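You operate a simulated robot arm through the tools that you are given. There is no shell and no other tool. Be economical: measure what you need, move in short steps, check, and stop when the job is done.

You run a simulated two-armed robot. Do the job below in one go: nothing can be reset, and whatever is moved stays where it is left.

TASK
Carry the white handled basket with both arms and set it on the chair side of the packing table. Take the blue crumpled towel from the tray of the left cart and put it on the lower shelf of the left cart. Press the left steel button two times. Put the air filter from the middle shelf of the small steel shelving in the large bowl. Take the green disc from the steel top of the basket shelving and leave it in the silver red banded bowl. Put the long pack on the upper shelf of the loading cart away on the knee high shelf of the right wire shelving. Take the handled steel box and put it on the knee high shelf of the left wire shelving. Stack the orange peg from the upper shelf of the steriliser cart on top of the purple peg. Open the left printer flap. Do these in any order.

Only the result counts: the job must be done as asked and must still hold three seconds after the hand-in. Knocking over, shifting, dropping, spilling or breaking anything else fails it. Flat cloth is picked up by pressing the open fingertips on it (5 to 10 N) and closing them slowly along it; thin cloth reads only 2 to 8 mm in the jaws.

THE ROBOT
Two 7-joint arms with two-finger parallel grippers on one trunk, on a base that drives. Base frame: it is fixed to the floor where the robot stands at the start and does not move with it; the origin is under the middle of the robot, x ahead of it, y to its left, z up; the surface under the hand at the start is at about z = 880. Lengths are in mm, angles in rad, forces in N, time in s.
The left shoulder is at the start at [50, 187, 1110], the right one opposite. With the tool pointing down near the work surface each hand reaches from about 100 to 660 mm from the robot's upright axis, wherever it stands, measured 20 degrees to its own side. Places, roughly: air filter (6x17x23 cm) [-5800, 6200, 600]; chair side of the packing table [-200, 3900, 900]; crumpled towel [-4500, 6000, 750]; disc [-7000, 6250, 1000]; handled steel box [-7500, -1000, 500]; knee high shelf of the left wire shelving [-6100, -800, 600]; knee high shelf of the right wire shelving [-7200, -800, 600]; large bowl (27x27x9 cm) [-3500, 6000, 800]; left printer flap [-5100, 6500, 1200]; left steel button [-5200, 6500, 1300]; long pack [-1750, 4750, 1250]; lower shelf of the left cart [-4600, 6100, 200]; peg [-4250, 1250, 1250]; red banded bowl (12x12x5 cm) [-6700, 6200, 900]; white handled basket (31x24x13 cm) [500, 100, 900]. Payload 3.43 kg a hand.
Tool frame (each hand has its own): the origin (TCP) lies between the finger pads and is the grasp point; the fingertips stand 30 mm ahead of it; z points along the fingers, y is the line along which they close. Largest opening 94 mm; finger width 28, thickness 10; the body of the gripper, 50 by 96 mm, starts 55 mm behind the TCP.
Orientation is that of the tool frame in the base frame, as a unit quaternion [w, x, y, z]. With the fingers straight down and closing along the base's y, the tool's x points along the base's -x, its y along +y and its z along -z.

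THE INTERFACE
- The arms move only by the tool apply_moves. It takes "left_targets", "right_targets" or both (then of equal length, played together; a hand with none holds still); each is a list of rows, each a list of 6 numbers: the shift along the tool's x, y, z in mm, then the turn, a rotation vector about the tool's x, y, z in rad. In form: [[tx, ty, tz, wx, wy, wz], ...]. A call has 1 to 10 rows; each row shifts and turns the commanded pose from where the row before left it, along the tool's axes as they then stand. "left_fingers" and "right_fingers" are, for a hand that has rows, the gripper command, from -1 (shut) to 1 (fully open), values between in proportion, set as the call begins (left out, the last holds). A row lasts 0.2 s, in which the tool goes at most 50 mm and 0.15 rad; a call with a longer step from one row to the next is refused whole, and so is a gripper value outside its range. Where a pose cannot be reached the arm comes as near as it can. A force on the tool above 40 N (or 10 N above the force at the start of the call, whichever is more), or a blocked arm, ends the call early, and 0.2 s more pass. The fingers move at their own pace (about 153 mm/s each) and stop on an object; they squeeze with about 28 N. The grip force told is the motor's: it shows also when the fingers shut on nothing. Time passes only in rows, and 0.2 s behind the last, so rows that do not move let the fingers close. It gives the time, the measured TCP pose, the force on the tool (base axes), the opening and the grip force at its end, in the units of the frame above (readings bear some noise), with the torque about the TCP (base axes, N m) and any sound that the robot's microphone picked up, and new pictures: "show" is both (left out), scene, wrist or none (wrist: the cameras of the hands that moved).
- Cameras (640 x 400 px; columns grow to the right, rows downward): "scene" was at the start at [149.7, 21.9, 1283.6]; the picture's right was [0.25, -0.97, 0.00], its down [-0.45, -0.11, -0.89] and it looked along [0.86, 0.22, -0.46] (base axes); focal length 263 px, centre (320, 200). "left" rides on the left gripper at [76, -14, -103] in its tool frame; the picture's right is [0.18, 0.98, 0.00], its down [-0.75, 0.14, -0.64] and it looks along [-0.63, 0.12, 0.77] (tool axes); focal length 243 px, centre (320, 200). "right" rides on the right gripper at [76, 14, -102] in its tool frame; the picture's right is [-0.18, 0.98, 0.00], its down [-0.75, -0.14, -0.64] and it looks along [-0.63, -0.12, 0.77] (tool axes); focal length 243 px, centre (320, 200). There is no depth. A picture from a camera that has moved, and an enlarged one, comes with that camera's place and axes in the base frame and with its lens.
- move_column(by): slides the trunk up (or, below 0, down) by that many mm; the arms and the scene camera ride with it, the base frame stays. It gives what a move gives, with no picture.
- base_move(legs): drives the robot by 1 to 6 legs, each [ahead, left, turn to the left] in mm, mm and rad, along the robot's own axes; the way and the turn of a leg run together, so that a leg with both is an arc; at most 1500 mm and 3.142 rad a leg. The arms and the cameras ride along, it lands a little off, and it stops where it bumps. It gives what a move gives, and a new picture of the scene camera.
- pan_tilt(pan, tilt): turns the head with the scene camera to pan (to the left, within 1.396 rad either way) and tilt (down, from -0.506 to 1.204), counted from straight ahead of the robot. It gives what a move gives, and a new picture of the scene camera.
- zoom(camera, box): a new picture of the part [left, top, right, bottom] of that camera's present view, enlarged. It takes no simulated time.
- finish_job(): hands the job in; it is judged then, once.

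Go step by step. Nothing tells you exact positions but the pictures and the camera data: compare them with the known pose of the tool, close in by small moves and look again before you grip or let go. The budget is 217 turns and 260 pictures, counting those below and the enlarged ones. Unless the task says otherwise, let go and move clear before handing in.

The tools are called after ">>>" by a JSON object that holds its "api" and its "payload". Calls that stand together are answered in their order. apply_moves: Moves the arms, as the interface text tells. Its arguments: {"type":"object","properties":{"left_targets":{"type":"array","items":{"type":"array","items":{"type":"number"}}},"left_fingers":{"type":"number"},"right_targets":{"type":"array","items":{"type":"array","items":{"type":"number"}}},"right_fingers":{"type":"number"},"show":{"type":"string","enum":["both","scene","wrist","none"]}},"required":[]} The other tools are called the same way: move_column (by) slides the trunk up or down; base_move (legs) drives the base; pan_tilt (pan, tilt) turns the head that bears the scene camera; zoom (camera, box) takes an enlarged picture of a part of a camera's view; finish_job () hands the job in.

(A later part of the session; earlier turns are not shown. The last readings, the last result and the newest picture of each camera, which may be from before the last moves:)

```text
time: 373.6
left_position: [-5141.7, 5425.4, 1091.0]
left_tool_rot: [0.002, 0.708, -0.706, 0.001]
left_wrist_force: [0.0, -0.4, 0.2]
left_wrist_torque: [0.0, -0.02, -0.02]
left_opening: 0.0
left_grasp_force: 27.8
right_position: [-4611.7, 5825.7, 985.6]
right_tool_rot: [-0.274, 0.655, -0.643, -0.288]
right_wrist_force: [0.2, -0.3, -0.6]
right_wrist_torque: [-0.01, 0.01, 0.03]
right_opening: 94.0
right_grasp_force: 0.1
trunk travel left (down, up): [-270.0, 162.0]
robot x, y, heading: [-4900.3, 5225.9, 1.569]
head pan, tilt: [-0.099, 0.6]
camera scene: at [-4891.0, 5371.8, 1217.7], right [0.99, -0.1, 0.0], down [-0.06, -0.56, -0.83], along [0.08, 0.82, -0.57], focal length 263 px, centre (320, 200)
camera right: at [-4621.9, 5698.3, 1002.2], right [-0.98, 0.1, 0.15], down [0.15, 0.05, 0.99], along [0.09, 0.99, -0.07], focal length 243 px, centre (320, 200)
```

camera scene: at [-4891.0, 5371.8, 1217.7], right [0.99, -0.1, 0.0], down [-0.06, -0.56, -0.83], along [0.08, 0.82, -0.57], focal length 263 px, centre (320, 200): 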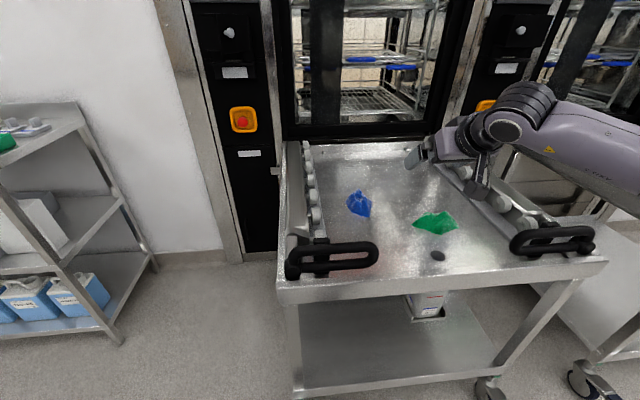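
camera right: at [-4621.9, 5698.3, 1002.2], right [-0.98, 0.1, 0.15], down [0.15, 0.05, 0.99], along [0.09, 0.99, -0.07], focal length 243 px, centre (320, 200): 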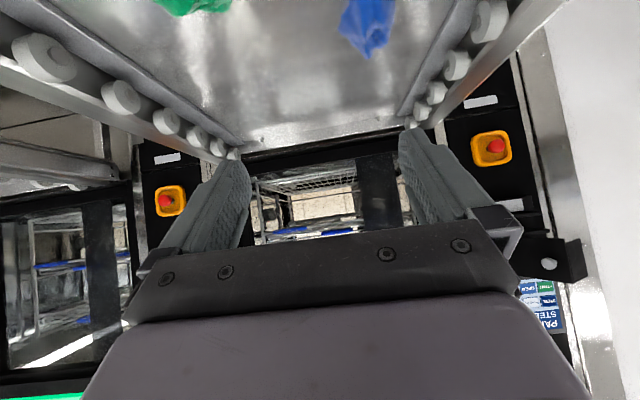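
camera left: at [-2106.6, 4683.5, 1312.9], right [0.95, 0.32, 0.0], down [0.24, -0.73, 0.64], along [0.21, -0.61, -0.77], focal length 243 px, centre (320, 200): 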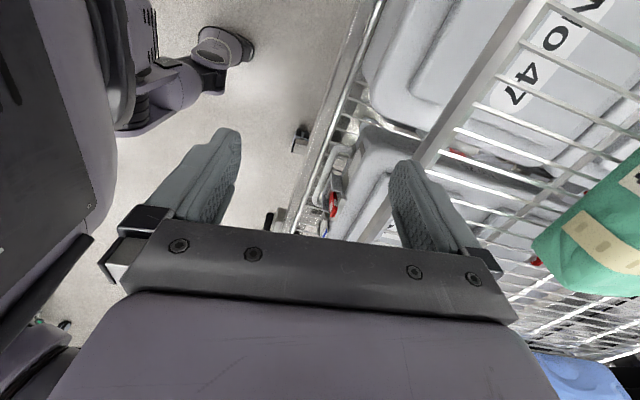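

Towel at about [-4719, 5985]. I'll nudge forward 25 mm and move the hand over it.

>>> {"api": "base_move", "payload": {"legs": [[25, 0, 0]]}}

>>> {"api": "apply_moves", "payload": {"right_targets": [[0, 25, 40, 0, 0, 0], [0, 25, 40, 0, 0, 0], [0, 25, 40, 0, 0, 0], [0, 25, 40, 0, 0, 0], [0, 7, 20, 0, 0, 0], [0, 0, 0, 0, 0, 0]]}}

```text
time: 374.4
left_position: [-5144.0, 5451.4, 1091.6]
left_tool_rot: [0.003, 0.708, -0.706, 0.001]
left_wrist_force: [0.6, -0.7, 1.0]
left_wrist_torque: [-0.01, 0.01, -0.01]
left_opening: 0.1
left_grasp_force: 28.1
right_position: [-4610.2, 5853.3, 986.4]
right_tool_rot: [-0.273, 0.656, -0.642, -0.287]
right_wrist_force: [0.6, 0.0, 0.3]
right_wrist_torque: [-0.03, 0.02, 0.0]
right_opening: 94.1
right_grasp_force: 0.0
trunk travel left (down, up): [-270.0, 162.0]
robot x, y, heading: [-4901.7, 5252.7, 1.568]
head pan, tilt: [-0.099, 0.6]
camera scene: at [-4891.1, 5397.8, 1217.5], right [0.99, -0.1, 0.0], down [-0.06, -0.56, -0.82], along [0.08, 0.82, -0.57], focal length 263 px, centre (320, 200)
```

scene: 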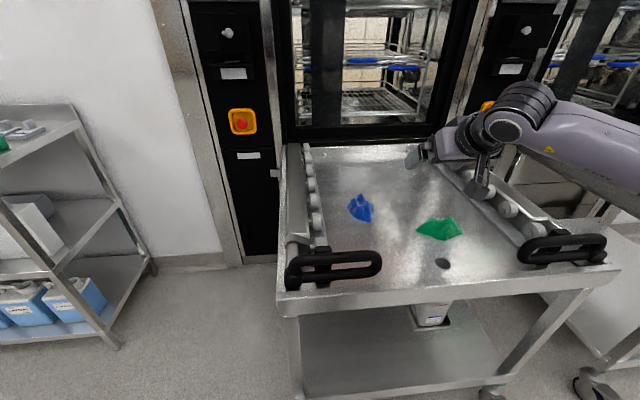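

```text
time: 375.9
left_position: [-5142.2, 5451.2, 1091.2]
left_tool_rot: [0.001, 0.708, -0.706, 0.001]
left_wrist_force: [-0.7, -0.4, 0.8]
left_wrist_torque: [0.0, 0.01, 0.01]
left_opening: 0.0
left_grasp_force: 27.5
right_position: [-4723.7, 5980.0, 866.4]
right_tool_rot: [-0.274, 0.655, -0.643, -0.287]
right_wrist_force: [-0.6, -0.4, 0.1]
right_wrist_torque: [0.01, 0.0, 0.02]
right_opening: 93.8
right_grasp_force: 0.1
trunk travel left (down, up): [-270.0, 162.0]
robot x, y, heading: [-4902.0, 5252.6, 1.566]
head pan, tilt: [-0.099, 0.6]
camera scene: at [-4891.1, 5397.2, 1217.6], right [0.99, -0.1, 0.0], down [-0.06, -0.56, -0.83], along [0.08, 0.82, -0.56], focal length 263 px, centre (320, 200)
camera right: at [-4734.7, 5852.6, 881.8], right [-0.98, 0.1, 0.14], down [0.15, 0.05, 0.99], along [0.09, 0.99, -0.07], focal length 243 px, centre (320, 200)
```

scene: 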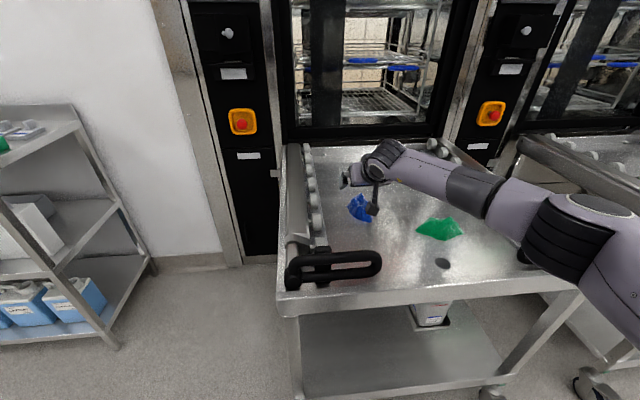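
right: 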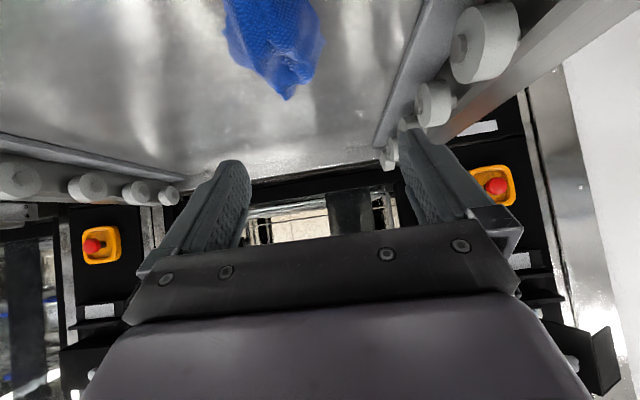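

I'll lower onto the towel with a small correction, to TCP z about 792, then close.

>>> {"api": "apply_moves", "payload": {"right_targets": [[20, -9, 16, 0, 0, 0], [20, 0, 16, 0, 0, 0], [17, 0, 14, 0, 0, 0]], "show": "wrist"}}

>>> {"api": "apply_moves", "payload": {"right_targets": [[0, 0, 0, 0, 0, 0], [0, 0, 0, 0, 0, 0], [0, 0, 0, 0, 0, 0]], "right_fingers": -1, "show": "wrist"}}

```text
time: 376.6
left_position: [-5142.3, 5452.4, 1092.7]
left_tool_rot: [0.002, 0.708, -0.706, 0.001]
left_wrist_force: [-0.2, -0.5, 0.3]
left_wrist_torque: [0.01, -0.01, -0.02]
left_opening: 0.0
left_grasp_force: 28.1
right_position: [-4714.9, 5973.7, 793.2]
right_tool_rot: [-0.273, 0.655, -0.643, -0.287]
right_wrist_force: [-0.4, 0.2, 0.5]
right_wrist_torque: [-0.01, -0.03, 0.0]
right_opening: 94.1
right_grasp_force: 0.0
trunk travel left (down, up): [-270.0, 162.0]
robot x, y, heading: [-4903.4, 5250.5, 1.566]
head pan, tilt: [-0.099, 0.6]
camera right: at [-4726.0, 5845.4, 809.2], right [-0.98, 0.1, 0.14], down [0.15, 0.05, 0.99], along [0.1, 0.99, -0.07], focal length 243 px, centre (320, 200)
```

right: 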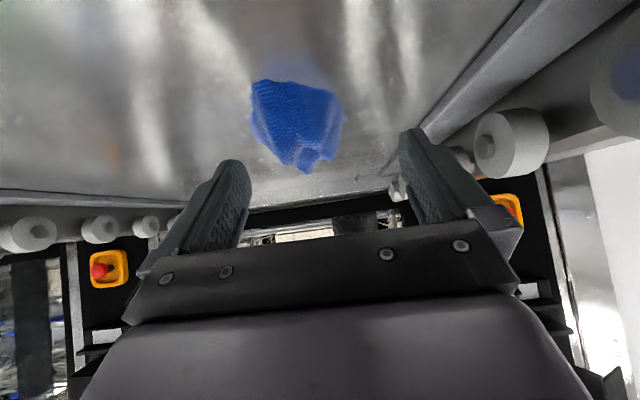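

```text
time: 377.4
left_position: [-5144.3, 5451.4, 1090.6]
left_tool_rot: [0.001, 0.708, -0.707, 0.001]
left_wrist_force: [0.2, 0.8, 0.3]
left_wrist_torque: [0.01, -0.02, -0.04]
left_opening: 0.0
left_grasp_force: 28.0
right_position: [-4714.3, 5974.9, 793.9]
right_tool_rot: [-0.274, 0.655, -0.643, -0.287]
right_wrist_force: [-0.2, 0.0, -0.9]
right_wrist_torque: [0.02, 0.01, 0.01]
right_opening: 0.2
right_grasp_force: 28.5
trunk travel left (down, up): [-270.0, 162.0]
robot x, y, heading: [-4902.9, 5250.7, 1.573]
head pan, tilt: [-0.099, 0.6]
camera right: at [-4726.2, 5845.5, 809.9], right [-0.98, 0.1, 0.14], down [0.15, 0.05, 0.99], along [0.1, 0.99, -0.07], focal length 243 px, centre (320, 200)
```

right: 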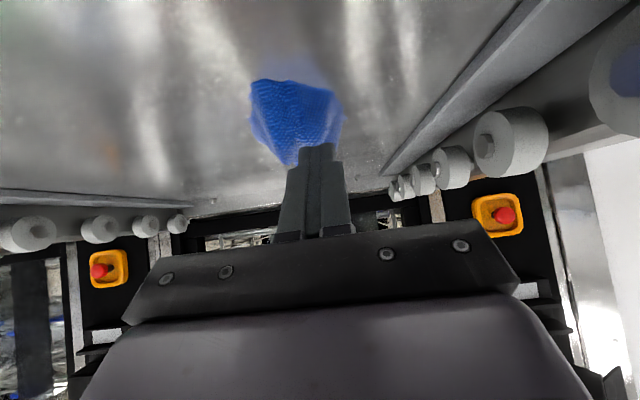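

Closed on nothing: triangulating, the tray is lower (z about 730) and the towel sits further, at about [-4707, 6025]. I'll open, raise the hand while lowering the trunk for more reach, and move in again.

>>> {"api": "apply_moves", "payload": {"right_targets": [[-24, 0, -22, 0, 0, 0], [-24, 0, -22, 0, 0, 0], [-24, 0, -22, 0, 0, 0], [-24, 0, -22, 0, 0, 0]], "right_fingers": 1, "show": "none"}}

>>> {"api": "move_column", "payload": {"by": -130}}

>>> {"api": "base_move", "payload": {"legs": [[20, 0, 0]]}}

>>> {"api": "apply_moves", "payload": {"right_targets": [[-10, -3, 11, 0, 0, 0], [-10, -3, 11, 0, 0, 0], [7, 0, 7, 0, 0, 0], [7, 0, 7, 0, 0, 0]], "show": "wrist"}}

```text
time: 378.4
left_position: [-5143.8, 5451.4, 1092.5]
left_tool_rot: [0.002, 0.708, -0.706, 0.001]
left_wrist_force: [0.2, -0.1, -0.1]
left_wrist_torque: [-0.01, -0.04, 0.0]
left_opening: 0.0
left_grasp_force: 28.2
right_position: [-4715.3, 5976.5, 921.1]
right_tool_rot: [-0.274, 0.655, -0.643, -0.288]
right_wrist_force: [-0.7, -0.7, 0.2]
right_wrist_torque: [0.04, 0.05, 0.01]
right_opening: 94.2
right_grasp_force: 0.0
trunk travel left (down, up): [-270.0, 162.0]
robot x, y, heading: [-4903.5, 5253.2, 1.569]
head pan, tilt: [-0.099, 0.6]
```

```text
time: 380.0
left_position: [-5143.0, 5451.8, 961.2]
left_tool_rot: [0.002, 0.708, -0.706, 0.0]
left_wrist_force: [-0.6, 0.0, 0.0]
left_wrist_torque: [0.01, 0.0, 0.0]
left_opening: 0.1
left_grasp_force: 28.0
right_position: [-4714.9, 5976.1, 790.0]
right_tool_rot: [-0.273, 0.655, -0.643, -0.287]
right_wrist_force: [-0.2, 0.1, 0.2]
right_wrist_torque: [-0.02, -0.01, -0.05]
right_opening: 94.0
right_grasp_force: 0.0
trunk travel left (down, up): [-140.0, 292.0]
robot x, y, heading: [-4905.9, 5251.5, 1.574]
head pan, tilt: [-0.099, 0.6]
```

```text
time: 380.8
left_position: [-5143.5, 5471.2, 960.8]
left_tool_rot: [0.002, 0.708, -0.706, 0.0]
left_wrist_force: [-0.1, 0.0, 1.3]
left_wrist_torque: [0.02, 0.02, -0.01]
left_opening: 0.0
left_grasp_force: 27.9
right_position: [-4714.9, 5994.3, 790.3]
right_tool_rot: [-0.273, 0.656, -0.643, -0.287]
right_wrist_force: [0.0, 1.1, 0.1]
right_wrist_torque: [0.01, -0.01, -0.01]
right_opening: 94.1
right_grasp_force: 0.1
trunk travel left (down, up): [-140.0, 292.0]
robot x, y, heading: [-4899.7, 5272.7, 1.566]
head pan, tilt: [-0.099, 0.6]
camera scene: at [-4891.1, 5416.7, 1087.6], right [0.99, -0.1, 0.0], down [-0.06, -0.56, -0.83], along [0.08, 0.82, -0.56], focal length 263 px, centre (320, 200)
```

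scene: 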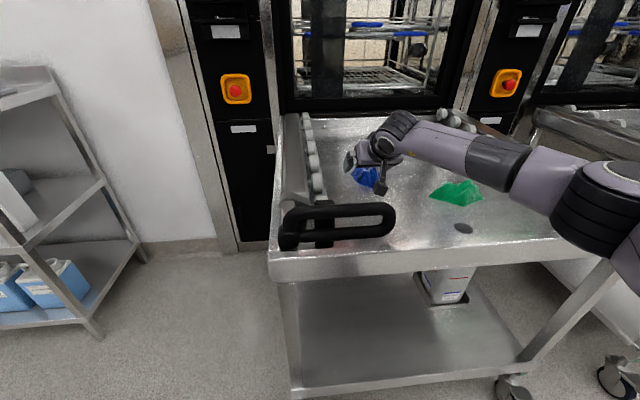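

```text
time: 381.8
left_position: [-5143.4, 5471.1, 961.3]
left_tool_rot: [0.002, 0.709, -0.706, 0.0]
left_wrist_force: [0.1, 0.3, 0.2]
left_wrist_torque: [0.01, 0.0, 0.01]
left_opening: 0.1
left_grasp_force: 28.3
right_position: [-4709.2, 6025.8, 771.5]
right_tool_rot: [-0.275, 0.655, -0.643, -0.288]
right_wrist_force: [1.4, -0.5, 5.0]
right_wrist_torque: [0.02, -0.21, -0.05]
right_opening: 93.9
right_grasp_force: 0.0
trunk travel left (down, up): [-140.0, 292.0]
robot x, y, heading: [-4901.3, 5273.6, 1.567]
head pan, tilt: [-0.099, 0.6]
camera right: at [-4720.9, 5897.6, 786.8], right [-0.98, 0.1, 0.14], down [0.15, 0.05, 0.99], along [0.09, 0.99, -0.06], focal length 243 px, centre (320, 200)
```

right: 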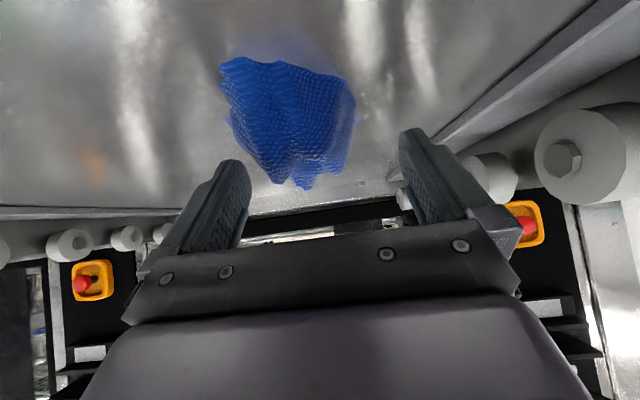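

The fingertips now touch the tray around the towel's far half. I'll draw back 12 mm to its middle and close.

>>> {"api": "apply_moves", "payload": {"right_targets": [[7, 0, -9, 0, 0, 0], [0, 0, 0, 0, 0, 0]], "show": "none"}}

>>> {"api": "apply_moves", "payload": {"right_targets": [[0, 0, 0, 0, 0, 0], [0, 0, 0, 0, 0, 0], [0, 0, 0, 0, 0, 0]], "right_fingers": -1, "show": "wrist"}}

```text
time: 382.4
left_position: [-5143.1, 5471.1, 960.1]
left_tool_rot: [0.002, 0.708, -0.706, 0.001]
left_wrist_force: [0.2, -0.4, 0.5]
left_wrist_torque: [0.0, 0.02, 0.04]
left_opening: 0.0
left_grasp_force: 27.5
right_position: [-4710.3, 6014.0, 771.6]
right_tool_rot: [-0.274, 0.655, -0.643, -0.287]
right_wrist_force: [-0.4, -0.2, -0.2]
right_wrist_torque: [-0.02, 0.0, 0.01]
right_opening: 94.0
right_grasp_force: 0.0
trunk travel left (down, up): [-140.0, 292.0]
robot x, y, heading: [-4905.5, 5271.5, 1.573]
head pan, tilt: [-0.099, 0.6]
```

```text
time: 383.2
left_position: [-5143.5, 5471.3, 962.5]
left_tool_rot: [0.001, 0.708, -0.706, 0.001]
left_wrist_force: [-0.1, 0.3, 0.9]
left_wrist_torque: [-0.03, 0.01, 0.0]
left_opening: 0.0
left_grasp_force: 27.6
right_position: [-4709.6, 6015.0, 772.1]
right_tool_rot: [-0.273, 0.655, -0.644, -0.287]
right_wrist_force: [1.2, 0.4, 2.4]
right_wrist_torque: [0.03, -0.03, -0.11]
right_opening: 63.1
right_grasp_force: 27.9
trunk travel left (down, up): [-140.0, 292.0]
robot x, y, heading: [-4902.4, 5267.5, 1.57]
head pan, tilt: [-0.099, 0.6]
camera right: at [-4720.2, 5886.9, 787.7], right [-0.98, 0.1, 0.14], down [0.15, 0.05, 0.99], along [0.1, 0.99, -0.07], focal length 243 px, centre (320, 200)
```

right: 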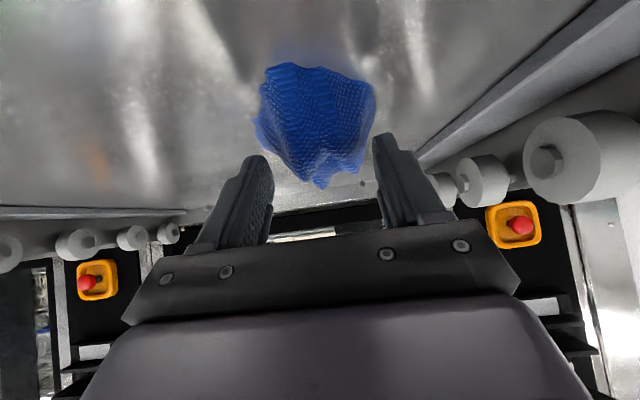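

It's gripped at 63 mm. I'll lift and check.

>>> {"api": "apply_moves", "payload": {"right_targets": [[-7, 0, -7, 0, 0, 0], [-18, 0, -17, 0, 0, 0], [-22, 0, -20, 0, 0, 0], [-22, 0, -20, 0, 0, 0]]}}

```text
time: 384.2
left_position: [-5143.7, 5470.8, 960.3]
left_tool_rot: [0.002, 0.709, -0.706, 0.002]
left_wrist_force: [0.7, -0.3, 0.3]
left_wrist_torque: [0.03, 0.02, -0.01]
left_opening: 0.2
left_grasp_force: 28.2
right_position: [-4709.3, 6016.9, 864.8]
right_tool_rot: [-0.274, 0.655, -0.643, -0.287]
right_wrist_force: [-0.1, -0.1, 0.7]
right_wrist_torque: [0.01, 0.03, 0.02]
right_opening: 0.1
right_grasp_force: 27.7
trunk travel left (down, up): [-140.0, 292.0]
robot x, y, heading: [-4907.8, 5274.3, 1.568]
head pan, tilt: [-0.099, 0.6]
camera scene: at [-4891.2, 5416.6, 1087.6], right [0.99, -0.1, 0.0], down [-0.06, -0.56, -0.83], along [0.08, 0.82, -0.56], focal length 263 px, centre (320, 200)
camera right: at [-4720.4, 5888.8, 880.1], right [-0.98, 0.1, 0.14], down [0.15, 0.05, 0.99], along [0.09, 0.99, -0.07], focal length 243 px, centre (320, 200)
```

scene: 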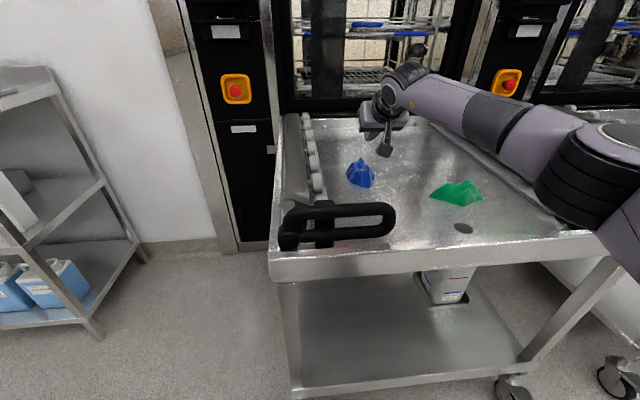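
right: 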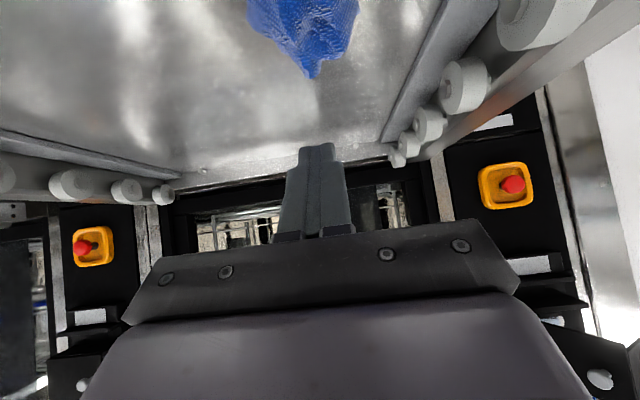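

It slipped off: I'd only caught the top. Better triangulation puts the lump centre at about y 6035 and the tray near z 715. I'll reopen and go in deeper.

>>> {"api": "apply_moves", "payload": {"right_targets": [[0, 3, 10, 0, 0, 0], [15, 0, 17, 0, 0, 0], [15, 0, 17, 0, 0, 0], [16, 0, 16, 0, 0, 0]], "right_fingers": 1, "show": "none"}}

>>> {"api": "apply_moves", "payload": {"right_targets": [[7, 0, 7, 0, 0, 0], [7, 0, 7, 0, 0, 0], [7, 0, 7, 0, 0, 0]], "show": "wrist"}}

```text
time: 385.2
left_position: [-5142.6, 5471.8, 961.1]
left_tool_rot: [0.003, 0.708, -0.706, 0.001]
left_wrist_force: [-0.8, -0.5, -0.8]
left_wrist_torque: [0.02, 0.0, 0.02]
left_opening: 0.2
left_grasp_force: 27.6
right_position: [-4712.5, 6030.6, 787.4]
right_tool_rot: [-0.274, 0.655, -0.643, -0.287]
right_wrist_force: [-0.6, -0.1, -0.2]
right_wrist_torque: [-0.03, -0.02, -0.01]
right_opening: 94.0
right_grasp_force: 0.1
trunk travel left (down, up): [-140.0, 292.0]
robot x, y, heading: [-4905.7, 5271.3, 1.569]
head pan, tilt: [-0.099, 0.6]
```

```text
time: 386.0
left_position: [-5143.2, 5470.8, 960.3]
left_tool_rot: [0.003, 0.708, -0.706, 0.0]
left_wrist_force: [1.0, 0.6, 0.5]
left_wrist_torque: [-0.02, -0.01, 0.01]
left_opening: 0.0
left_grasp_force: 28.1
right_position: [-4713.5, 6028.9, 760.0]
right_tool_rot: [-0.273, 0.656, -0.643, -0.287]
right_wrist_force: [0.0, -0.2, -0.3]
right_wrist_torque: [0.03, -0.03, -0.01]
right_opening: 94.1
right_grasp_force: 0.0
trunk travel left (down, up): [-140.0, 292.0]
robot x, y, heading: [-4901.7, 5269.0, 1.57]
head pan, tilt: [-0.099, 0.6]
camera right: at [-4724.0, 5900.5, 776.0], right [-0.98, 0.1, 0.14], down [0.15, 0.05, 0.99], along [0.09, 0.99, -0.07], focal length 243 px, centre (320, 200)
```

right: 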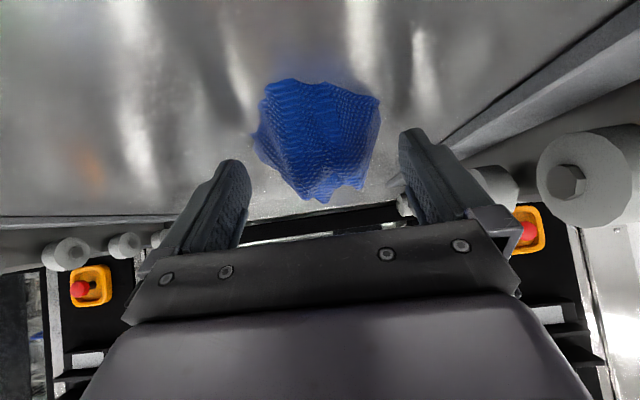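

The towel is between the fingers now. I'll go lower in small steps until light contact.

>>> {"api": "apply_moves", "payload": {"right_targets": [[4, 0, 4, 0, 0, 0], [4, 0, 4, 0, 0, 0], [3, 0, 3, 0, 0, 0]], "show": "none"}}

>>> {"api": "apply_moves", "payload": {"right_targets": [[3, 0, 3, 0, 0, 0], [3, 0, 3, 0, 0, 0]], "show": "wrist"}}

```text
time: 386.8
left_position: [-5143.0, 5468.6, 962.5]
left_tool_rot: [0.0, 0.708, -0.706, 0.001]
left_wrist_force: [0.0, -0.5, -0.8]
left_wrist_torque: [-0.01, -0.04, 0.01]
left_opening: 0.0
left_grasp_force: 28.4
right_position: [-4713.4, 6029.5, 753.0]
right_tool_rot: [-0.279, 0.653, -0.641, -0.291]
right_wrist_force: [-0.2, -5.7, 23.6]
right_wrist_torque: [0.16, -1.14, -0.52]
right_opening: 93.7
right_grasp_force: 0.0
trunk travel left (down, up): [-140.0, 292.0]
robot x, y, heading: [-4901.7, 5269.9, 1.568]
head pan, tilt: [-0.099, 0.6]
```

```text
time: 387.6
left_position: [-5143.7, 5470.7, 961.2]
left_tool_rot: [0.002, 0.708, -0.706, 0.002]
left_wrist_force: [0.6, 0.2, -0.1]
left_wrist_torque: [0.0, 0.01, 0.0]
left_opening: 0.2
left_grasp_force: 28.2
right_position: [-4712.3, 6031.8, 753.1]
right_tool_rot: [-0.283, 0.652, -0.638, -0.295]
right_wrist_force: [-0.7, -3.8, 12.6]
right_wrist_torque: [0.04, -0.6, -0.27]
right_opening: 93.4
right_grasp_force: 0.0
trunk travel left (down, up): [-140.0, 292.0]
robot x, y, heading: [-4904.2, 5268.0, 1.566]
head pan, tilt: [-0.099, 0.6]
stopped in row 2 (right hand): the force on the tool passed its limit at 40 N (the readings are from after the stop); the commanded pose is now the measured one
camera right: at [-4723.8, 5903.0, 765.0], right [-0.98, 0.1, 0.15], down [0.15, 0.03, 0.99], along [0.09, 0.99, -0.04], focal length 243 px, centre (320, 200)
```

right: 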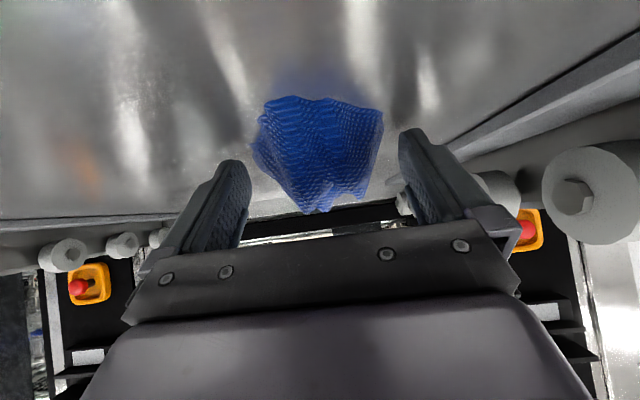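

Firm contact with the tray: the fingertips are right at the tray beside the towel. I'll ease up 2 mm and close.

>>> {"api": "apply_moves", "payload": {"right_targets": [[-1.5, 0, -1.5, 0, 0, 0], [0, 0, 0, 0, 0, 0], [0, 0, 0, 0, 0, 0], [0, 0, 0, 0, 0, 0], [0, 0, 0, 0, 0, 0]], "right_fingers": -1, "show": "none"}}

>>> {"api": "apply_moves", "payload": {"right_targets": [[-7, 0, -7, 0, 0, 0], [-18, 0, -17, 0, 0, 0], [-22, 0, -20, 0, 0, 0], [-22, 0, -20, 0, 0, 0]]}}

```text
time: 388.8
left_position: [-5143.4, 5469.8, 961.8]
left_tool_rot: [0.002, 0.709, -0.705, 0.001]
left_wrist_force: [-0.3, 0.2, 0.9]
left_wrist_torque: [-0.03, 0.0, -0.01]
left_opening: 0.0
left_grasp_force: 28.0
right_position: [-4713.7, 6031.6, 752.3]
right_tool_rot: [-0.281, 0.653, -0.639, -0.293]
right_wrist_force: [6.7, 1.7, 14.1]
right_wrist_torque: [0.35, -0.78, -0.15]
right_opening: 75.5
right_grasp_force: 27.9
trunk travel left (down, up): [-140.0, 292.0]
robot x, y, heading: [-4904.0, 5269.9, 1.566]
head pan, tilt: [-0.099, 0.6]
```

```text
time: 389.8
left_position: [-5143.3, 5470.4, 961.7]
left_tool_rot: [0.002, 0.708, -0.706, 0.001]
left_wrist_force: [-0.5, -0.2, 0.4]
left_wrist_torque: [-0.03, 0.02, 0.0]
left_opening: 0.0
left_grasp_force: 27.8
right_position: [-4712.1, 6028.1, 845.2]
right_tool_rot: [-0.279, 0.654, -0.64, -0.292]
right_wrist_force: [0.2, 0.1, -0.1]
right_wrist_torque: [-0.01, -0.03, -0.02]
right_opening: 75.8
right_grasp_force: 28.2
trunk travel left (down, up): [-140.0, 292.0]
robot x, y, heading: [-4901.9, 5271.1, 1.572]
head pan, tilt: [-0.099, 0.6]
camera scene: at [-4891.2, 5416.7, 1087.6], right [0.99, -0.1, 0.0], down [-0.06, -0.56, -0.83], along [0.08, 0.82, -0.56], focal length 263 px, centre (320, 200)
camera right: at [-4722.9, 5900.2, 857.7], right [-0.98, 0.1, 0.14], down [0.15, 0.04, 0.99], along [0.09, 0.99, -0.05], focal length 243 px, centre (320, 200)
```

scene: 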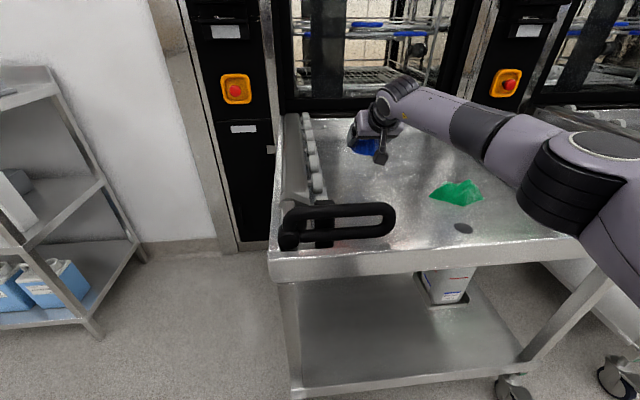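
right: 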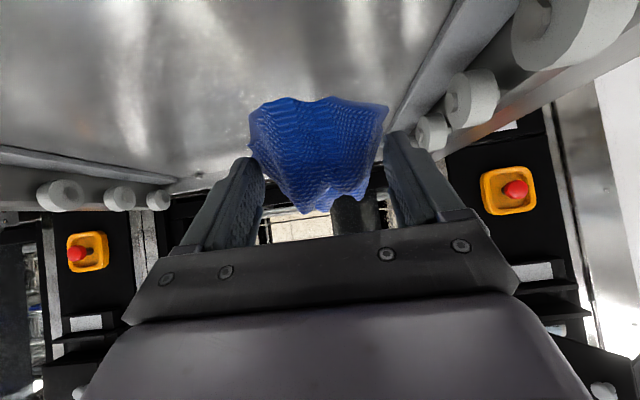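

The towel is up (76 mm in the jaws). I'll raise it over the handle, back out, lower trunk and arm, and then go in at the lower shelf.

>>> {"api": "apply_moves", "payload": {"right_targets": [[-22, 0, -20, 0, 0, 0], [-22, 0, -20, 0, 0, 0]], "show": "none"}}

>>> {"api": "base_move", "payload": {"legs": [[-380, 0, 0]]}}

>>> {"api": "move_column", "payload": {"by": -138}}

>>> {"api": "apply_moves", "payload": {"right_targets": [[42.8, 0, 18, 0, 0, 0], [42.8, 0, 18, 0, 0, 0], [42.8, 0, 18, 0, 0, 0], [42.8, 0, 18, 0, 0, 0], [42.8, 0, 18, 0, 0, 0], [42.8, 0, 18, 0, 0, 0], [42.8, 0, 18, 0, 0, 0], [42.8, 0, 18, 0, 0, 0], [42.8, 0, 18, 0, 0, 0]], "show": "scene"}}

```text
time: 390.4
left_position: [-5142.6, 5471.0, 961.5]
left_tool_rot: [0.002, 0.708, -0.706, 0.001]
left_wrist_force: [-0.7, 0.3, 0.4]
left_wrist_torque: [-0.01, 0.01, -0.02]
left_opening: 0.0
left_grasp_force: 28.2
right_position: [-4710.9, 6029.7, 904.3]
right_tool_rot: [-0.279, 0.654, -0.64, -0.292]
right_wrist_force: [0.2, 0.4, -1.8]
right_wrist_torque: [0.0, 0.03, 0.04]
right_opening: 75.7
right_grasp_force: 27.8
trunk travel left (down, up): [-140.0, 292.0]
robot x, y, heading: [-4905.0, 5272.1, 1.573]
head pan, tilt: [-0.099, 0.6]
```

```text
time: 392.8
left_position: [-5143.1, 5094.0, 961.5]
left_tool_rot: [-0.002, -0.705, 0.709, -0.001]
left_wrist_force: [-0.6, -0.4, -0.4]
left_wrist_torque: [0.0, 0.0, 0.03]
left_opening: 0.2
left_grasp_force: 27.8
right_position: [-4705.3, 5647.2, 903.3]
right_tool_rot: [-0.281, 0.65, -0.643, -0.291]
right_wrist_force: [0.5, 0.7, -1.5]
right_wrist_torque: [-0.07, 0.0, 0.05]
right_opening: 75.6
right_grasp_force: 27.4
trunk travel left (down, up): [-140.0, 292.0]
robot x, y, heading: [-4906.7, 4890.5, 1.559]
head pan, tilt: [-0.099, 0.6]
camera scene: at [-4892.1, 5036.4, 1087.6], right [0.99, -0.11, 0.0], down [-0.06, -0.56, -0.83], along [0.09, 0.82, -0.56], focal length 263 px, centre (320, 200)
```

scene: 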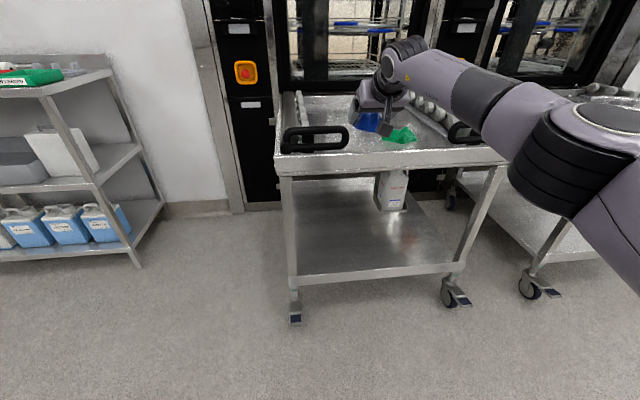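

```text
time: 394.4
left_position: [-5143.3, 5092.0, 824.3]
left_tool_rot: [-0.001, -0.705, 0.71, 0.0]
left_wrist_force: [-0.6, 0.6, 0.3]
left_wrist_torque: [-0.01, 0.0, 0.01]
left_opening: 0.1
left_grasp_force: 28.2
right_position: [-4706.4, 5645.1, 770.8]
right_tool_rot: [-0.283, 0.649, -0.643, -0.293]
right_wrist_force: [-0.5, -4.7, 14.8]
right_wrist_torque: [1.07, 0.07, 0.08]
right_opening: 75.0
right_grasp_force: 28.1
trunk travel left (down, up): [-2.0, 430.0]
robot x, y, heading: [-4903.6, 4894.0, 1.556]
head pan, tilt: [-0.099, 0.6]
```

```text
time: 396.4
left_position: [-5143.9, 5093.0, 823.1]
left_tool_rot: [-0.003, -0.705, 0.709, -0.001]
left_wrist_force: [0.9, -0.5, -0.6]
left_wrist_torque: [-0.02, 0.0, -0.03]
left_opening: 0.2
left_grasp_force: 27.9
right_position: [-4703.5, 5508.9, 373.5]
right_tool_rot: [-0.282, 0.649, -0.643, -0.291]
right_wrist_force: [-0.5, 0.3, -0.3]
right_wrist_torque: [0.02, -0.02, -0.04]
right_opening: 74.7
right_grasp_force: 27.7
trunk travel left (down, up): [-2.0, 430.0]
robot x, y, heading: [-4902.8, 4886.2, 1.561]
head pan, tilt: [-0.099, 0.6]
camera scene: at [-4892.2, 5036.3, 949.7], right [0.99, -0.11, 0.0], down [-0.06, -0.56, -0.83], along [0.09, 0.82, -0.56], focal length 263 px, centre (320, 200)
```

scene: 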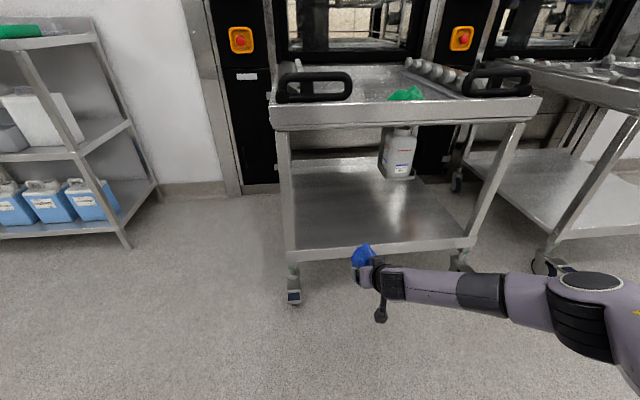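

The towel is still held, and the lower shelf is at z about 245. I'll drive in 340 mm so the hand is over the shelf.

>>> {"api": "base_move", "payload": {"legs": [[340, 0, 0.008]]}}

>>> {"api": "apply_moves", "payload": {"right_targets": [[11, 0, 10, 0, 0, 0], [11, 0, 10, 0, 0, 0], [11, 0, 10, 0, 0, 0], [7, 0, 7, 0, 0, 0]]}}

```text
time: 398.7
left_position: [-5140.9, 5432.2, 823.7]
left_tool_rot: [-0.003, -0.707, 0.708, -0.001]
left_wrist_force: [0.5, 0.3, -0.6]
left_wrist_torque: [-0.03, 0.03, 0.02]
left_opening: 0.2
left_grasp_force: 28.3
right_position: [-4702.8, 5850.3, 372.3]
right_tool_rot: [-0.28, 0.652, -0.642, -0.291]
right_wrist_force: [-0.4, 0.7, -0.9]
right_wrist_torque: [-0.03, 0.02, 0.0]
right_opening: 74.6
right_grasp_force: 27.3
trunk travel left (down, up): [-2.0, 430.0]
robot x, y, heading: [-4900.9, 5229.3, 1.569]
head pan, tilt: [-0.099, 0.6]
camera scene: at [-4889.6, 5376.8, 949.6], right [0.99, -0.11, 0.0], down [-0.06, -0.56, -0.83], along [0.09, 0.82, -0.56], focal length 263 px, centre (320, 200)
```

scene: 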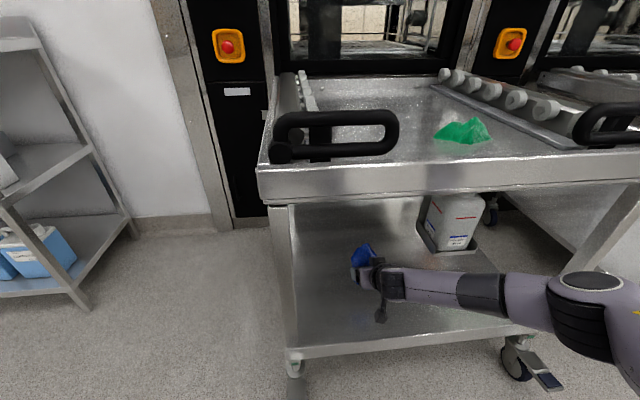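

```text
time: 399.7
left_position: [-5141.0, 5431.8, 823.2]
left_tool_rot: [-0.002, -0.706, 0.708, -0.002]
left_wrist_force: [0.1, -0.4, 0.3]
left_wrist_torque: [-0.01, 0.01, 0.02]
left_opening: 0.2
left_grasp_force: 28.1
right_position: [-4703.6, 5851.4, 317.0]
right_tool_rot: [-0.28, 0.652, -0.644, -0.286]
right_wrist_force: [-0.3, -0.4, -0.9]
right_wrist_torque: [-0.01, 0.0, 0.02]
right_opening: 74.3
right_grasp_force: 27.6
trunk travel left (down, up): [-2.0, 430.0]
robot x, y, heading: [-4904.3, 5230.5, 1.56]
head pan, tilt: [-0.099, 0.6]
camera scene: at [-4889.6, 5376.8, 949.7], right [0.99, -0.11, 0.0], down [-0.06, -0.56, -0.83], along [0.09, 0.82, -0.56], focal length 263 px, centre (320, 200)
camera right: at [-4716.8, 5723.2, 331.9], right [-0.98, 0.11, 0.14], down [0.14, 0.04, 0.99], along [0.1, 0.99, -0.06], focal length 243 px, centre (320, 200)
```

scene: 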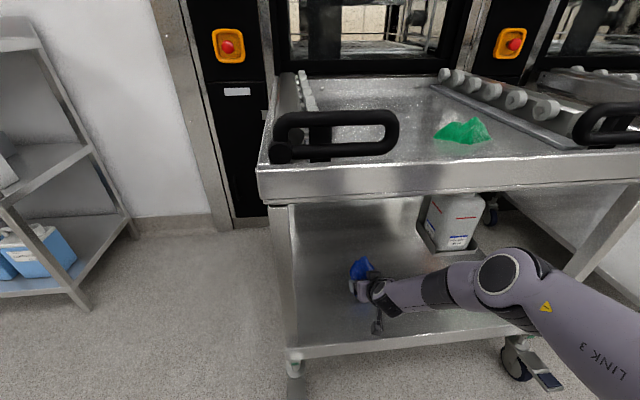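
right: 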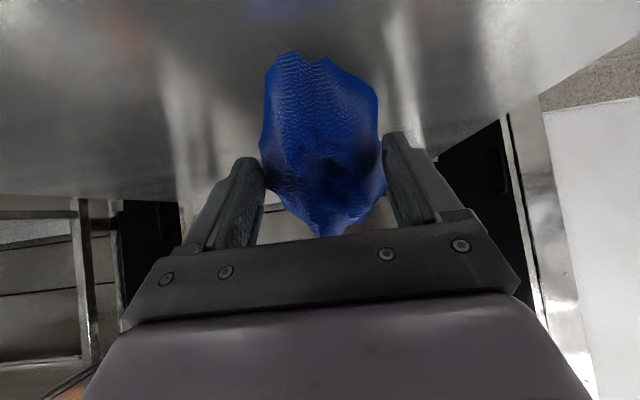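

I'll lower further in steps until it rests on the shelf.

>>> {"api": "apply_moves", "payload": {"right_targets": [[10, 0, 9, 0, 0, 0], [7, 0, 6, 0, 0, 0], [4, 0, 4, 0, 0, 0], [4, 0, 4, 0, 0, 0]], "show": "wrist"}}

```text
time: 400.7
left_position: [-5141.5, 5430.0, 824.2]
left_tool_rot: [-0.001, -0.706, 0.708, -0.001]
left_wrist_force: [-0.2, 0.4, 0.7]
left_wrist_torque: [-0.02, 0.04, 0.0]
left_opening: 0.0
left_grasp_force: 28.0
right_position: [-4706.4, 5859.5, 307.7]
right_tool_rot: [-0.286, 0.649, -0.641, -0.291]
right_wrist_force: [-3.1, 6.5, 27.1]
right_wrist_torque: [0.2, 0.24, -0.01]
right_opening: 74.4
right_grasp_force: 27.8
right hand out of reach, approached as far as the arm can: row 1
trunk travel left (down, up): [-2.0, 430.0]
robot x, y, heading: [-4899.0, 5228.7, 1.563]
head pan, tilt: [-0.099, 0.6]
camera right: at [-4718.6, 5729.8, 319.0], right [-0.98, 0.11, 0.14], down [0.14, 0.03, 0.99], along [0.1, 0.99, -0.04], focal length 243 px, centre (320, 200)
```

right: 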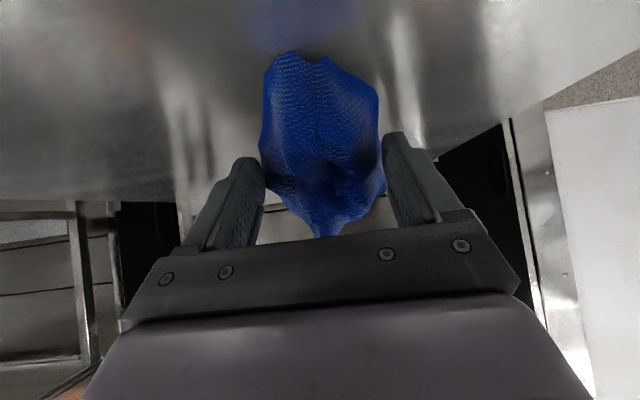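

There's contact, with the towel at or within a couple of centimetres of the shelf. I'll release it here and back out.

>>> {"api": "apply_moves", "payload": {"right_targets": [[-2, 0, -2, 0, 0, 0], [0, 0, 0, 0, 0, 0], [0, 0, 0, 0, 0, 0]], "right_fingers": 1, "show": "wrist"}}

```text
time: 401.5
left_position: [-5142.0, 5431.9, 823.5]
left_tool_rot: [-0.002, -0.706, 0.708, -0.002]
left_wrist_force: [0.7, -0.6, -0.2]
left_wrist_torque: [-0.03, 0.03, 0.01]
left_opening: 0.1
left_grasp_force: 27.7
right_position: [-4706.5, 5851.7, 301.5]
right_tool_rot: [-0.278, 0.653, -0.643, -0.287]
right_wrist_force: [0.1, 0.2, 0.4]
right_wrist_torque: [-0.02, -0.02, 0.01]
right_opening: 93.8
right_grasp_force: 0.0
trunk travel left (down, up): [-2.0, 430.0]
robot x, y, heading: [-4894.9, 5229.6, 1.564]
head pan, tilt: [-0.099, 0.6]
camera right: at [-4718.5, 5723.7, 315.0], right [-0.98, 0.11, 0.14], down [0.15, 0.05, 0.99], along [0.1, 0.99, -0.06], focal length 243 px, centre (320, 200)
```

right: 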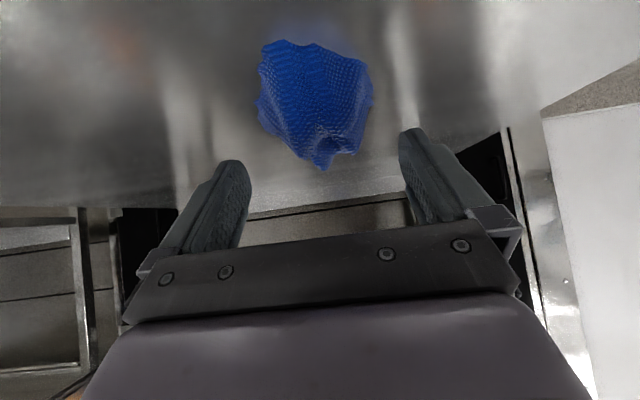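

The towel rests on the lower shelf. I'll raise the hand, back out, raise the trunk, straighten the hand and go look at the air filter.

>>> {"api": "apply_moves", "payload": {"right_targets": [[-20, 0, -18, 0, 0, 0], [-15, 0, -14, 0, 0, 0]], "show": "none"}}

>>> {"api": "base_move", "payload": {"legs": [[-450, 0, 0]]}}

>>> {"api": "move_column", "payload": {"by": 270}}

>>> {"api": "apply_moves", "payload": {"right_targets": [[-20, 0, -30, 0, 0.14, 0], [-20, 0, -30, 0, 0.14, 0], [0, 0, -40, 0, 0.14, 0], [0, 0, -40, 0, 0.14, 0], [20, 0, -35, 0, 0.14, 0], [20, 0, -30, 0, 0.13, 0]], "show": "none"}}

>>> {"api": "base_move", "payload": {"legs": [[0, 850, 0.005]]}}

```text
time: 402.1
left_position: [-5141.0, 5431.7, 823.8]
left_tool_rot: [-0.003, -0.706, 0.708, -0.001]
left_wrist_force: [-0.4, -0.3, 0.2]
left_wrist_torque: [0.05, 0.01, 0.01]
left_opening: 0.1
left_grasp_force: 28.2
right_position: [-4704.5, 5852.3, 348.0]
right_tool_rot: [-0.28, 0.652, -0.641, -0.292]
right_wrist_force: [-0.1, -0.5, 0.3]
right_wrist_torque: [-0.02, 0.01, -0.01]
right_opening: 94.0
right_grasp_force: 0.0
trunk travel left (down, up): [-2.0, 430.0]
robot x, y, heading: [-4902.7, 5232.9, 1.563]
head pan, tilt: [-0.099, 0.6]
```

```text
time: 404.8
left_position: [-5145.0, 4975.3, 823.1]
left_tool_rot: [-0.002, -0.707, 0.707, -0.001]
left_wrist_force: [-0.2, -0.2, 1.0]
left_wrist_torque: [0.03, -0.03, -0.01]
left_opening: 0.0
left_grasp_force: 28.0
right_position: [-4708.4, 5395.8, 348.5]
right_tool_rot: [-0.281, 0.652, -0.641, -0.291]
right_wrist_force: [0.4, 0.3, -0.6]
right_wrist_torque: [0.0, 0.01, 0.05]
right_opening: 94.1
right_grasp_force: 0.0
trunk travel left (down, up): [-2.0, 430.0]
robot x, y, heading: [-4903.9, 4773.9, 1.572]
head pan, tilt: [-0.099, 0.6]
camera scene: at [-4892.6, 4919.4, 949.6], right [0.99, -0.1, 0.0], down [-0.06, -0.56, -0.83], along [0.09, 0.82, -0.56], focal length 263 px, centre (320, 200)
```

scene: 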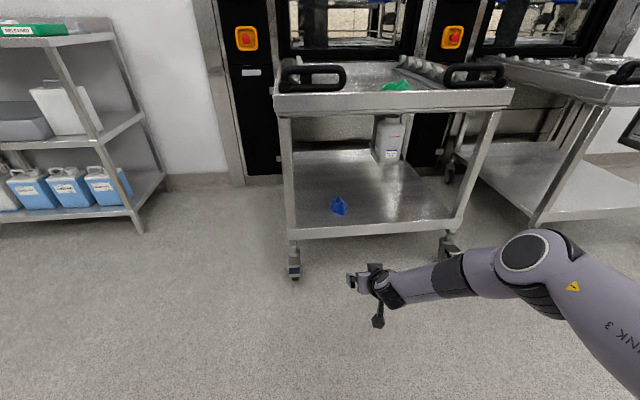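

```text
time: 407.6
left_position: [-5145.5, 4974.5, 1094.4]
left_tool_rot: [-0.002, -0.707, 0.707, -0.001]
left_wrist_force: [0.5, 0.9, -0.6]
left_wrist_torque: [0.0, 0.04, -0.01]
left_opening: 0.2
left_grasp_force: 28.3
right_position: [-4709.5, 5394.9, 617.7]
right_tool_rot: [-0.28, 0.652, -0.642, -0.29]
right_wrist_force: [0.8, -0.7, 0.2]
right_wrist_torque: [-0.02, 0.0, 0.0]
right_opening: 93.9
right_grasp_force: 0.0
trunk travel left (down, up): [-272.0, 160.0]
robot x, y, heading: [-4902.6, 4769.3, 1.566]
head pan, tilt: [-0.099, 0.6]
```

```text
time: 409.0
left_position: [-5143.9, 4974.2, 1093.3]
left_tool_rot: [-0.002, -0.707, 0.707, -0.001]
left_wrist_force: [-0.5, -0.7, -0.5]
left_wrist_torque: [-0.01, -0.02, 0.02]
left_opening: 0.2
left_grasp_force: 27.8
right_position: [-4705.0, 5291.9, 814.7]
right_tool_rot: [0.004, 0.715, -0.699, -0.004]
right_wrist_force: [0.4, -0.4, 0.5]
right_wrist_torque: [-0.02, 0.02, -0.04]
right_opening: 93.8
right_grasp_force: 0.0
trunk travel left (down, up): [-272.0, 160.0]
robot x, y, heading: [-4905.3, 4773.7, 1.567]
head pan, tilt: [-0.099, 0.6]
```

```text
time: 416.9
left_position: [-6008.7, 4980.5, 1092.6]
left_tool_rot: [-0.003, -0.706, 0.708, -0.001]
left_wrist_force: [0.5, 0.2, -0.1]
left_wrist_torque: [0.0, 0.02, 0.01]
left_opening: 0.0
left_grasp_force: 27.9
right_position: [-5568.8, 5296.1, 813.8]
right_tool_rot: [0.002, 0.713, -0.701, -0.004]
right_wrist_force: [-0.1, 0.3, -0.4]
right_wrist_torque: [0.01, 0.03, -0.04]
right_opening: 94.1
right_grasp_force: 0.0
trunk travel left (down, up): [-272.0, 160.0]
robot x, y, heading: [-5770.6, 4780.8, 1.563]
head pan, tilt: [-0.099, 0.6]
camera scene: at [-5757.3, 4924.6, 1219.6], right [0.99, -0.11, 0.0], down [-0.06, -0.56, -0.83], along [0.09, 0.82, -0.56], focal length 263 px, centre (320, 200)
```

scene: 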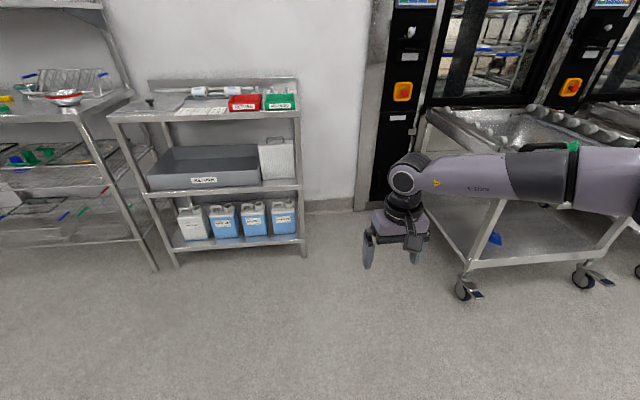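

The towel is confirmed on the lower shelf. Now I'll enlarge the filter on the middle shelf of the small shelving.

>>> {"api": "zoom", "payload": {"camera": "scene", "box": [130, 70, 320, 200]}}

>>> {"api": "zoom", "payload": {"camera": "scene", "box": [0, 50, 140, 150]}}

```text
3.08 times, centred on (225, 135) of scene
camera zoom: at [-5757.3, 4924.6, 1219.6], right [0.99, -0.11, 0.0], down [-0.06, -0.56, -0.83], along [0.09, 0.82, -0.56], focal length 810 px, centre (612, 400)
```

zoom: 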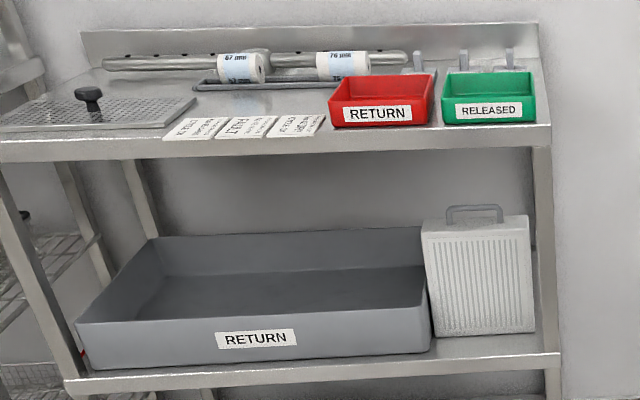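

```text
4.00 times, centred on (70, 100) of scene
camera zoom: at [-5757.3, 4924.6, 1219.6], right [0.99, -0.11, 0.0], down [-0.06, -0.56, -0.83], along [0.09, 0.82, -0.56], focal length 1053 px, centre (1320, 600)
```

zoom: 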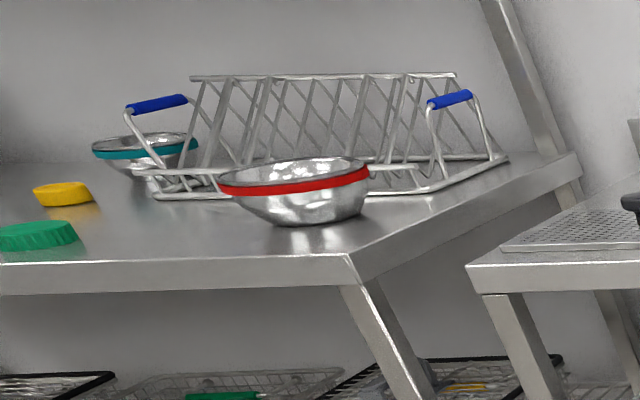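

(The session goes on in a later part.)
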